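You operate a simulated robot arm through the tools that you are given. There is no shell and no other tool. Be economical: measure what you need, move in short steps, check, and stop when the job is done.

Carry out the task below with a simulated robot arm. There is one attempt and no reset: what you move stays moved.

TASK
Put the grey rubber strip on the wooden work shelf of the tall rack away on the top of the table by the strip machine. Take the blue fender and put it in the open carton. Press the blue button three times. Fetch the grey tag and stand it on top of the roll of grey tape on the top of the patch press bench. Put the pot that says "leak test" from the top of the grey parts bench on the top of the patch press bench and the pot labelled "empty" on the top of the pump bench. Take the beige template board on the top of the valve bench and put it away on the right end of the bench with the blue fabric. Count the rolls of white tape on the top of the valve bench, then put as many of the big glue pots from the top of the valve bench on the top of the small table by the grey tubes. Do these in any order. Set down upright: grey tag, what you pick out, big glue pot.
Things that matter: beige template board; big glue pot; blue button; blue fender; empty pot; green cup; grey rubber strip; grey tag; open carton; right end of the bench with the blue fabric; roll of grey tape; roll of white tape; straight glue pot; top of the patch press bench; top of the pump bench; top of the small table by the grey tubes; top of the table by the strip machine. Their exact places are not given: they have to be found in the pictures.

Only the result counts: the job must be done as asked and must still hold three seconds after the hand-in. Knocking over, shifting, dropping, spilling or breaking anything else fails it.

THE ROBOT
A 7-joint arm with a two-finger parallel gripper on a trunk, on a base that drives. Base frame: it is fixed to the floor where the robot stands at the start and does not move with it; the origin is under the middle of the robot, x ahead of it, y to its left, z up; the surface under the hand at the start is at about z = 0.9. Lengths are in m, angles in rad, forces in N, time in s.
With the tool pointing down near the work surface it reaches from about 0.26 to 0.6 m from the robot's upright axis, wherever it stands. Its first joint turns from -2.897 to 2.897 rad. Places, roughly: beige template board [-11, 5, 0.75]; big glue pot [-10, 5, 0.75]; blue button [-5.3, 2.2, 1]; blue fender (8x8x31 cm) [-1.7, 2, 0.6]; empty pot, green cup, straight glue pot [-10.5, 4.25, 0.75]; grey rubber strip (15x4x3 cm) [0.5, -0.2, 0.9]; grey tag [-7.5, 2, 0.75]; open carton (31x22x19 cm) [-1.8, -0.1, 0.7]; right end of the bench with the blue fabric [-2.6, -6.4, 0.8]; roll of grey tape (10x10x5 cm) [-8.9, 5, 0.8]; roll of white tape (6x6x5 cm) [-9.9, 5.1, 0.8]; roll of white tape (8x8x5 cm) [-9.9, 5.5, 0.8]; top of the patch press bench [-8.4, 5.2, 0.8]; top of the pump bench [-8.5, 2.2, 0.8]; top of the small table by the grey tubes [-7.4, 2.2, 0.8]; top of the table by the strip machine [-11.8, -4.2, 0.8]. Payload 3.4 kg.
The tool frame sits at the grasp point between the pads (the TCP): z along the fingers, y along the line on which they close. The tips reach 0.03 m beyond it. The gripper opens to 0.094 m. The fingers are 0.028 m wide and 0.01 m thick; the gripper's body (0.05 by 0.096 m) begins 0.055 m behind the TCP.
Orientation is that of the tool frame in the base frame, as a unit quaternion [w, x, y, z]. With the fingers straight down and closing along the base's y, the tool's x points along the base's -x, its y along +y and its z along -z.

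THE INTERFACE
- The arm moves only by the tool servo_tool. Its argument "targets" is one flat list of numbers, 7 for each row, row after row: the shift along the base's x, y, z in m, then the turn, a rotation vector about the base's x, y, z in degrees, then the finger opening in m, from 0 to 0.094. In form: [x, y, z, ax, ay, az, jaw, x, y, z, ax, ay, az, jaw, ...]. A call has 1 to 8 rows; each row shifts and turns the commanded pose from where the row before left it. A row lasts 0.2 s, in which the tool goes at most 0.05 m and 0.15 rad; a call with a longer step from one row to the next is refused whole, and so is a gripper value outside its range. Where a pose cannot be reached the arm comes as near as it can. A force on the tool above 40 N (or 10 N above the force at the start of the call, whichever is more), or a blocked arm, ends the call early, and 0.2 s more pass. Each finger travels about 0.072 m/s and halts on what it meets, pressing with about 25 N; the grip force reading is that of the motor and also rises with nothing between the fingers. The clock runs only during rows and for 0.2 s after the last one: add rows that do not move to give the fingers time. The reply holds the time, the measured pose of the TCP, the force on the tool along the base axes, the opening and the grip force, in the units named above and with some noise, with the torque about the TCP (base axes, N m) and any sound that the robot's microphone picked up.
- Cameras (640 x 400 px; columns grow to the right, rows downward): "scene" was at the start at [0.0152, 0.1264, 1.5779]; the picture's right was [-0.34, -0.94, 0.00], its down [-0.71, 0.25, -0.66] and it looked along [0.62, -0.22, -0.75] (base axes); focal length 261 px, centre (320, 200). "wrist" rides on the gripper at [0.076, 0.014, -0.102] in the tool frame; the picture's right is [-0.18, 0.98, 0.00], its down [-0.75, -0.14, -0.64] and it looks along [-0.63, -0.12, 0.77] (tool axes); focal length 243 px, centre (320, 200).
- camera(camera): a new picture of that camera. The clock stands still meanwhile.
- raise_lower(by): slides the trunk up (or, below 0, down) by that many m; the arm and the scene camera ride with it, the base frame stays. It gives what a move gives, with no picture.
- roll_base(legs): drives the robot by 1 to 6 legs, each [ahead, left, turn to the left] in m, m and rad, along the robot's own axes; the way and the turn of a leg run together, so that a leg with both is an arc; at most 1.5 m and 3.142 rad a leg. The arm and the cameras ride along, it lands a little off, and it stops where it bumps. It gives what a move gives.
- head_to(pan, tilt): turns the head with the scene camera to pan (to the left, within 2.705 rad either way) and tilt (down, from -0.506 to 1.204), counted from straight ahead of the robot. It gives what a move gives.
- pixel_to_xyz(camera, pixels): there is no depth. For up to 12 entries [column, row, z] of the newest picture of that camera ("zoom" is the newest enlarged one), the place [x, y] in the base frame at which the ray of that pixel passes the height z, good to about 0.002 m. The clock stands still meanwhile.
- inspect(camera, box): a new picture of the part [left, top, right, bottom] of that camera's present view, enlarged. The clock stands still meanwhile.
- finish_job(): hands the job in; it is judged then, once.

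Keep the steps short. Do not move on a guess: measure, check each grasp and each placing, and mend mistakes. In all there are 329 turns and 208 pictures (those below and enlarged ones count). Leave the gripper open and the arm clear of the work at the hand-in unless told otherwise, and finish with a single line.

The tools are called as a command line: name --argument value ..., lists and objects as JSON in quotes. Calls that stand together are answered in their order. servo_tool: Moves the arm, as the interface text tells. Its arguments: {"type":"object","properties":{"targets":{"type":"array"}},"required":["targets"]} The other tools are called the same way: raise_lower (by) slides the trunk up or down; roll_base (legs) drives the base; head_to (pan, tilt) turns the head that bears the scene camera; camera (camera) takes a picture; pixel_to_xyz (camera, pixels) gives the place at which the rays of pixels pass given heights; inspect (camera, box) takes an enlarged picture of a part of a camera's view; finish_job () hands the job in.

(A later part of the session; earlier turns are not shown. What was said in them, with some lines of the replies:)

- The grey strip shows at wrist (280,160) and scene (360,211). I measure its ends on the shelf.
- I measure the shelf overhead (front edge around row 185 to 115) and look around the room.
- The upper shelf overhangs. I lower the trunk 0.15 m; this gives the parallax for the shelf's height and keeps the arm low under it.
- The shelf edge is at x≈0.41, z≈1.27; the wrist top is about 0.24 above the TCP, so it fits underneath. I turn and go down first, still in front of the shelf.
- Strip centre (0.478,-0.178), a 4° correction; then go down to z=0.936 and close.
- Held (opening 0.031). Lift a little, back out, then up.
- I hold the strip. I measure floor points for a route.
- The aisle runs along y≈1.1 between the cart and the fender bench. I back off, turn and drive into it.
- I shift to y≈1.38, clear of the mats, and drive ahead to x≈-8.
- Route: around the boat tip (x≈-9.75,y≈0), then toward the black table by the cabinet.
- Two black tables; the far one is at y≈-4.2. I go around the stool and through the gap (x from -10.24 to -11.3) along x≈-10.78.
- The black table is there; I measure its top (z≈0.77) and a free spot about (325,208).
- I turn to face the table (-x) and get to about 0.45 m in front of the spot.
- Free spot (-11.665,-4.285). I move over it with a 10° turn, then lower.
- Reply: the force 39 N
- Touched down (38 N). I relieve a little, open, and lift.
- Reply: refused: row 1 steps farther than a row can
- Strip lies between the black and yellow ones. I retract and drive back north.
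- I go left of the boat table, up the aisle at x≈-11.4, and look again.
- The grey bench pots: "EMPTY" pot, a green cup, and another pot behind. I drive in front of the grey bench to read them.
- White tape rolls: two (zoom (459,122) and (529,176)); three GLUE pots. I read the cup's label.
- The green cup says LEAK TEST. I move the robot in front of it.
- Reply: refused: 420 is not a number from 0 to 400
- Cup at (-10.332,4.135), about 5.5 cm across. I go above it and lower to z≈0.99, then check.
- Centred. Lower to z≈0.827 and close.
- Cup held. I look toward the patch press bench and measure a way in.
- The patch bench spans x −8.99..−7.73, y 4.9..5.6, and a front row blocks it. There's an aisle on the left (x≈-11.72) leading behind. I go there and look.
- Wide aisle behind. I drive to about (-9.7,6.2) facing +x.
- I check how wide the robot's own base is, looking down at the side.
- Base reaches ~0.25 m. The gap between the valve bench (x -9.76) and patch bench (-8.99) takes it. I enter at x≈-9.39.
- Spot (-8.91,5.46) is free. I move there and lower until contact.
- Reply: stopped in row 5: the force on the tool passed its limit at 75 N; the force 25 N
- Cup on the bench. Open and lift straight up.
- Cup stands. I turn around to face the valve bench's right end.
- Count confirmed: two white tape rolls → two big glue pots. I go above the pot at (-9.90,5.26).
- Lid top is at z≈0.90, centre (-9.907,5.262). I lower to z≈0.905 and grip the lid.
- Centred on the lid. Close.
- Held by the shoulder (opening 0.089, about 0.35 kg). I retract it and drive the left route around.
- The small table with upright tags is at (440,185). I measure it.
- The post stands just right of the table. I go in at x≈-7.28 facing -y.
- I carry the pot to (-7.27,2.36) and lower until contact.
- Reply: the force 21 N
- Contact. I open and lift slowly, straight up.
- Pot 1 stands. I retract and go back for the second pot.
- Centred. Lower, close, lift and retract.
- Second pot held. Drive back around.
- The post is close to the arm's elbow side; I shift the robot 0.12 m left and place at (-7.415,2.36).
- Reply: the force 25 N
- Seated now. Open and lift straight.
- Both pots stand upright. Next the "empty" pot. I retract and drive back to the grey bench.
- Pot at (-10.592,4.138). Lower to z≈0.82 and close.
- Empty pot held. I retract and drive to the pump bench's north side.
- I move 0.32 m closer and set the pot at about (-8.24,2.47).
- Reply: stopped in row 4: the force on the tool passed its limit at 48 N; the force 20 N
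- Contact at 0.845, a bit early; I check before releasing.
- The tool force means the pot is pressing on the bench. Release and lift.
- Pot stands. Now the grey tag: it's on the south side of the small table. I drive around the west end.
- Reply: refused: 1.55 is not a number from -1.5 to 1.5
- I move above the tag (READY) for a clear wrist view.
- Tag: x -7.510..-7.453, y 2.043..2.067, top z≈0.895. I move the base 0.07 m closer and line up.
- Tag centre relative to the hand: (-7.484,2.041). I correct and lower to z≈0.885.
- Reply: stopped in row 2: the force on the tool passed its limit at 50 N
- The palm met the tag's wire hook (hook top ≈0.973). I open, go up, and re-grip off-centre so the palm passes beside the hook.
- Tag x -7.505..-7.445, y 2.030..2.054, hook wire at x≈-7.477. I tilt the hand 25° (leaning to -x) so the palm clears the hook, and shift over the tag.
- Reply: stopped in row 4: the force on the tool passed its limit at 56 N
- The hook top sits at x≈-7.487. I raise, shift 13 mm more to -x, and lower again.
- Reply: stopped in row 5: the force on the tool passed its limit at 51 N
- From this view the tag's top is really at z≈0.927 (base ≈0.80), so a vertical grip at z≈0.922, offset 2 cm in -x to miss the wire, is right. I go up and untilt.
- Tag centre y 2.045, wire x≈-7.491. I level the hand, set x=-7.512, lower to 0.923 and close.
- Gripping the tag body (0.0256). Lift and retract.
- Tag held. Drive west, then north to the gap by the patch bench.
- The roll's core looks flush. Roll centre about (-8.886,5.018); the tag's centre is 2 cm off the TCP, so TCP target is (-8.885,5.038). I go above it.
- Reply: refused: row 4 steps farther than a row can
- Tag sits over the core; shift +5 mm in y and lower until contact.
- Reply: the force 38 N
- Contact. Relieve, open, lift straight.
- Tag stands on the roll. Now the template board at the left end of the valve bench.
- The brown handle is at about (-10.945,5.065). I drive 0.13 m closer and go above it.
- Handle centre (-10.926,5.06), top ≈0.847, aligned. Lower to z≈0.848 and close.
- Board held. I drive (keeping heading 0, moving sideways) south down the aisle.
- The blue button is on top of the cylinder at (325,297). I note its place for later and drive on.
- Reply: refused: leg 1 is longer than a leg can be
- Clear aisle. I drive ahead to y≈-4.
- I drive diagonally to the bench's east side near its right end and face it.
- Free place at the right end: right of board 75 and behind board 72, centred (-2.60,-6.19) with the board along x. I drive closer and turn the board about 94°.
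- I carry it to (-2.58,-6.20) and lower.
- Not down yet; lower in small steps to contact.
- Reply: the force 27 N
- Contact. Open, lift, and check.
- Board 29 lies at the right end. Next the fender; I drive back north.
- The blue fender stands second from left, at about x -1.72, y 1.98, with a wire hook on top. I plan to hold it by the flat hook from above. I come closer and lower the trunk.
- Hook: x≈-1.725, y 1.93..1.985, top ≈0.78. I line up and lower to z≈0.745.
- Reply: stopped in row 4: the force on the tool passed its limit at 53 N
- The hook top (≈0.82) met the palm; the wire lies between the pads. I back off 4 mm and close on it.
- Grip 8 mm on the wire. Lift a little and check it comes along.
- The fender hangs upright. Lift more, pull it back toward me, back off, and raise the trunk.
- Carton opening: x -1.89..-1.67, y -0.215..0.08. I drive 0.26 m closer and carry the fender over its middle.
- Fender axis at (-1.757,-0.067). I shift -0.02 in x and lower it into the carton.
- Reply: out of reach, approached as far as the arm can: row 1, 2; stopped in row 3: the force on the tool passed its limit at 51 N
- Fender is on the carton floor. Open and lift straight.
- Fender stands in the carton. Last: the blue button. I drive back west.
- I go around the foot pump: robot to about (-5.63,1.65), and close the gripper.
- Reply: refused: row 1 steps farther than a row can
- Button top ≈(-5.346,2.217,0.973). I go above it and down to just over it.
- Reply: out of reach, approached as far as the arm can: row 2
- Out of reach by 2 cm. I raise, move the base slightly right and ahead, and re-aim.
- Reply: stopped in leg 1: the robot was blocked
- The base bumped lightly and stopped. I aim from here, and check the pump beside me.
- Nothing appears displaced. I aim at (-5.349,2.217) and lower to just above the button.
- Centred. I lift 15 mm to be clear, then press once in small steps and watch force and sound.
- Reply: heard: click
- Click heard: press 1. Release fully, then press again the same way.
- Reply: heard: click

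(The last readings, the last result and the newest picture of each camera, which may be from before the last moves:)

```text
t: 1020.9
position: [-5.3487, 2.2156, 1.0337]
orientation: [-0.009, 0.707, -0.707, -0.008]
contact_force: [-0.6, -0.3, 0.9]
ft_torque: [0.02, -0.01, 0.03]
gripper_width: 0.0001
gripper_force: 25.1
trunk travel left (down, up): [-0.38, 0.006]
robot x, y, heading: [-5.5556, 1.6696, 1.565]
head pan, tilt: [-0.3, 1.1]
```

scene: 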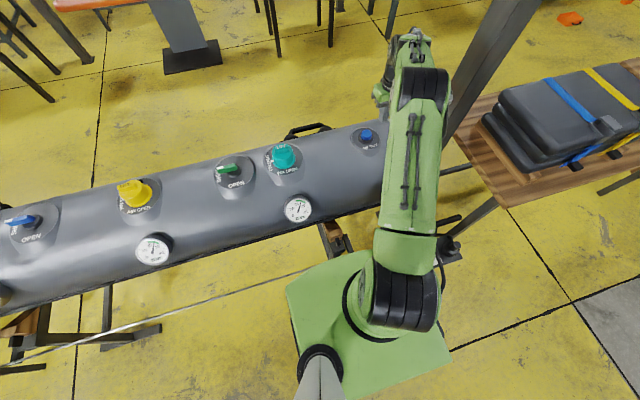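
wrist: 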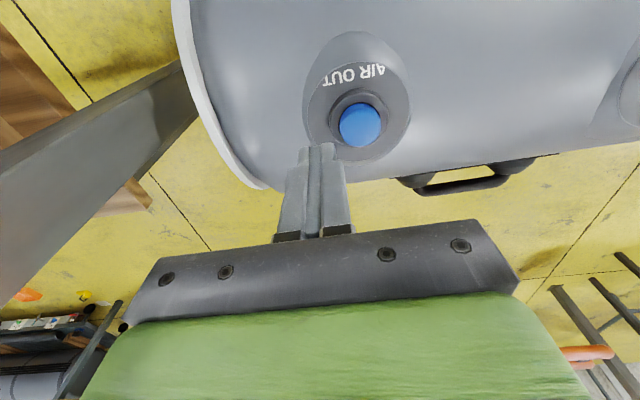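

Press 2 clicked and was released. Press 3.

servo_tool --targets '[0, 0, -0.012, 0, 0, 0, 0.0, 0, 0, -0.005, 0, 0, 0, 0.0, 0, 0, -0.003, 0, 0, 0, 0.0]'

servo_tool --targets '[0, 0, 0.03, 0, 0, 0, 0.0, 0, 0, 0.05, 0, 0, 0, 0.0, 0, 0, 0.04, 0, 0, 0, 0.0]'

```text
t: 1021.7
position: [-5.3496, 2.2152, 1.0146]
orientation: [0.011, -0.707, 0.707, 0.009]
contact_force: [1.6, -0.2, 3.8]
ft_torque: [0.03, -0.08, 0.05]
gripper_width: 0.0002
gripper_force: 24.6
trunk travel left (down, up): [-0.38, 0.006]
robot x, y, heading: [-5.5571, 1.6688, 1.556]
head pan, tilt: [-0.3, 1.1]
heard: click
```

```text
t: 1022.5
position: [-5.3493, 2.2146, 1.1375]
orientation: [-0.009, 0.707, -0.707, -0.008]
contact_force: [-0.1, 0.3, -1.0]
ft_torque: [0.0, 0.0, 0.02]
gripper_width: 0.0
gripper_force: 25.5
trunk travel left (down, up): [-0.38, 0.006]
robot x, y, heading: [-5.558, 1.672, 1.561]
head pan, tilt: [-0.3, 1.1]
```

Three clicks. I retract, open the gripper, back away and check that nothing near the bump was shifted.

servo_tool --targets '[-0.035, -0.03, 0, 0, 0, 0, 0.03, -0.035, -0.03, 0, 0, 0, 0, 0.06, -0.035, -0.03, 0, 0, 0, 0, 0.09, -0.035, -0.03, 0, 0, 0, 0, 0.094, -0.035, -0.03, 0, 0, 0, 0, 0.094]'

roll_base --legs '[[-0.3, 0.02, 0]]'

head_to --pan -0.2 --tilt 0.75

camera --camera "scene"

```text
t: 1023.7
position: [-5.5244, 2.0645, 1.1384]
orientation: [-0.01, 0.707, -0.707, -0.008]
contact_force: [0.2, 0.0, 0.3]
ft_torque: [-0.01, -0.01, 0.0]
gripper_width: 0.0939
gripper_force: 0.0
trunk travel left (down, up): [-0.38, 0.006]
robot x, y, heading: [-5.5556, 1.668, 1.566]
head pan, tilt: [-0.3, 1.1]
```

```text
t: 1025.8
position: [-5.5444, 1.7625, 1.1387]
orientation: [0.01, -0.705, 0.71, 0.008]
contact_force: [-0.4, -0.8, 0.6]
ft_torque: [-0.01, 0.02, -0.02]
gripper_width: 0.0939
gripper_force: 0.0
trunk travel left (down, up): [-0.38, 0.006]
robot x, y, heading: [-5.5832, 1.3669, 1.558]
head pan, tilt: [-0.3, 1.1]
```

```text
t: 1026.6
position: [-5.544, 1.763, 1.1379]
orientation: [0.01, -0.706, 0.708, 0.008]
contact_force: [-0.6, -0.1, 0.6]
ft_torque: [0.03, 0.01, -0.01]
gripper_width: 0.094
gripper_force: 0.0
trunk travel left (down, up): [-0.38, 0.006]
robot x, y, heading: [-5.5807, 1.3669, 1.562]
head pan, tilt: [-0.201, 0.75]
```

```text
21 pictures are left
```

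scene: 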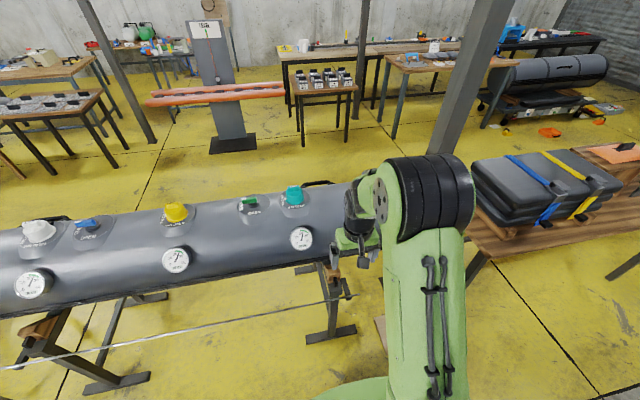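

inspect --camera "scene" --box '[280, 230, 420, 370]'

pixel_to_xyz --camera "scene" --pixels '[[307, 341, 0], [356, 329, 0], [376, 318, 0], [374, 330, 0]]'

```text
2.86 times, centred on (350, 300) of scene
```

zoom: 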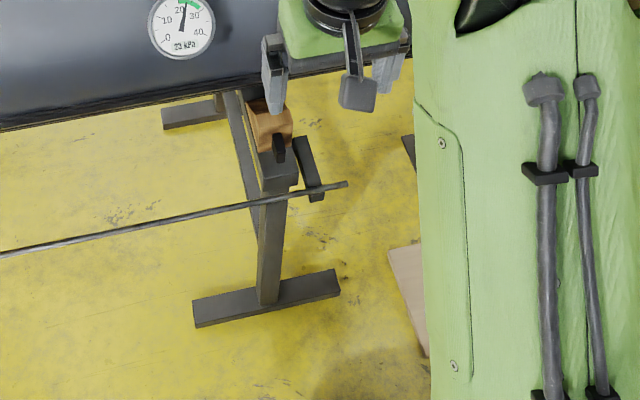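

```text
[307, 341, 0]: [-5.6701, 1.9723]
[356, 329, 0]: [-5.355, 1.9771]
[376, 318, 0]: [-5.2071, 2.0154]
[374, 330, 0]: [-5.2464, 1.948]
```

The stand foot (-5.67..-5.36, y 1.97) and the pump plate are where they were, the gripper is open and the arm is clear. All parts are done, so I hand in.

finish_job

```text
The job is handed in.
```

The whole task list is done and the job is handed in. The base bumped once, lightly, by the button tank; pictures afterwards showed nothing moved.
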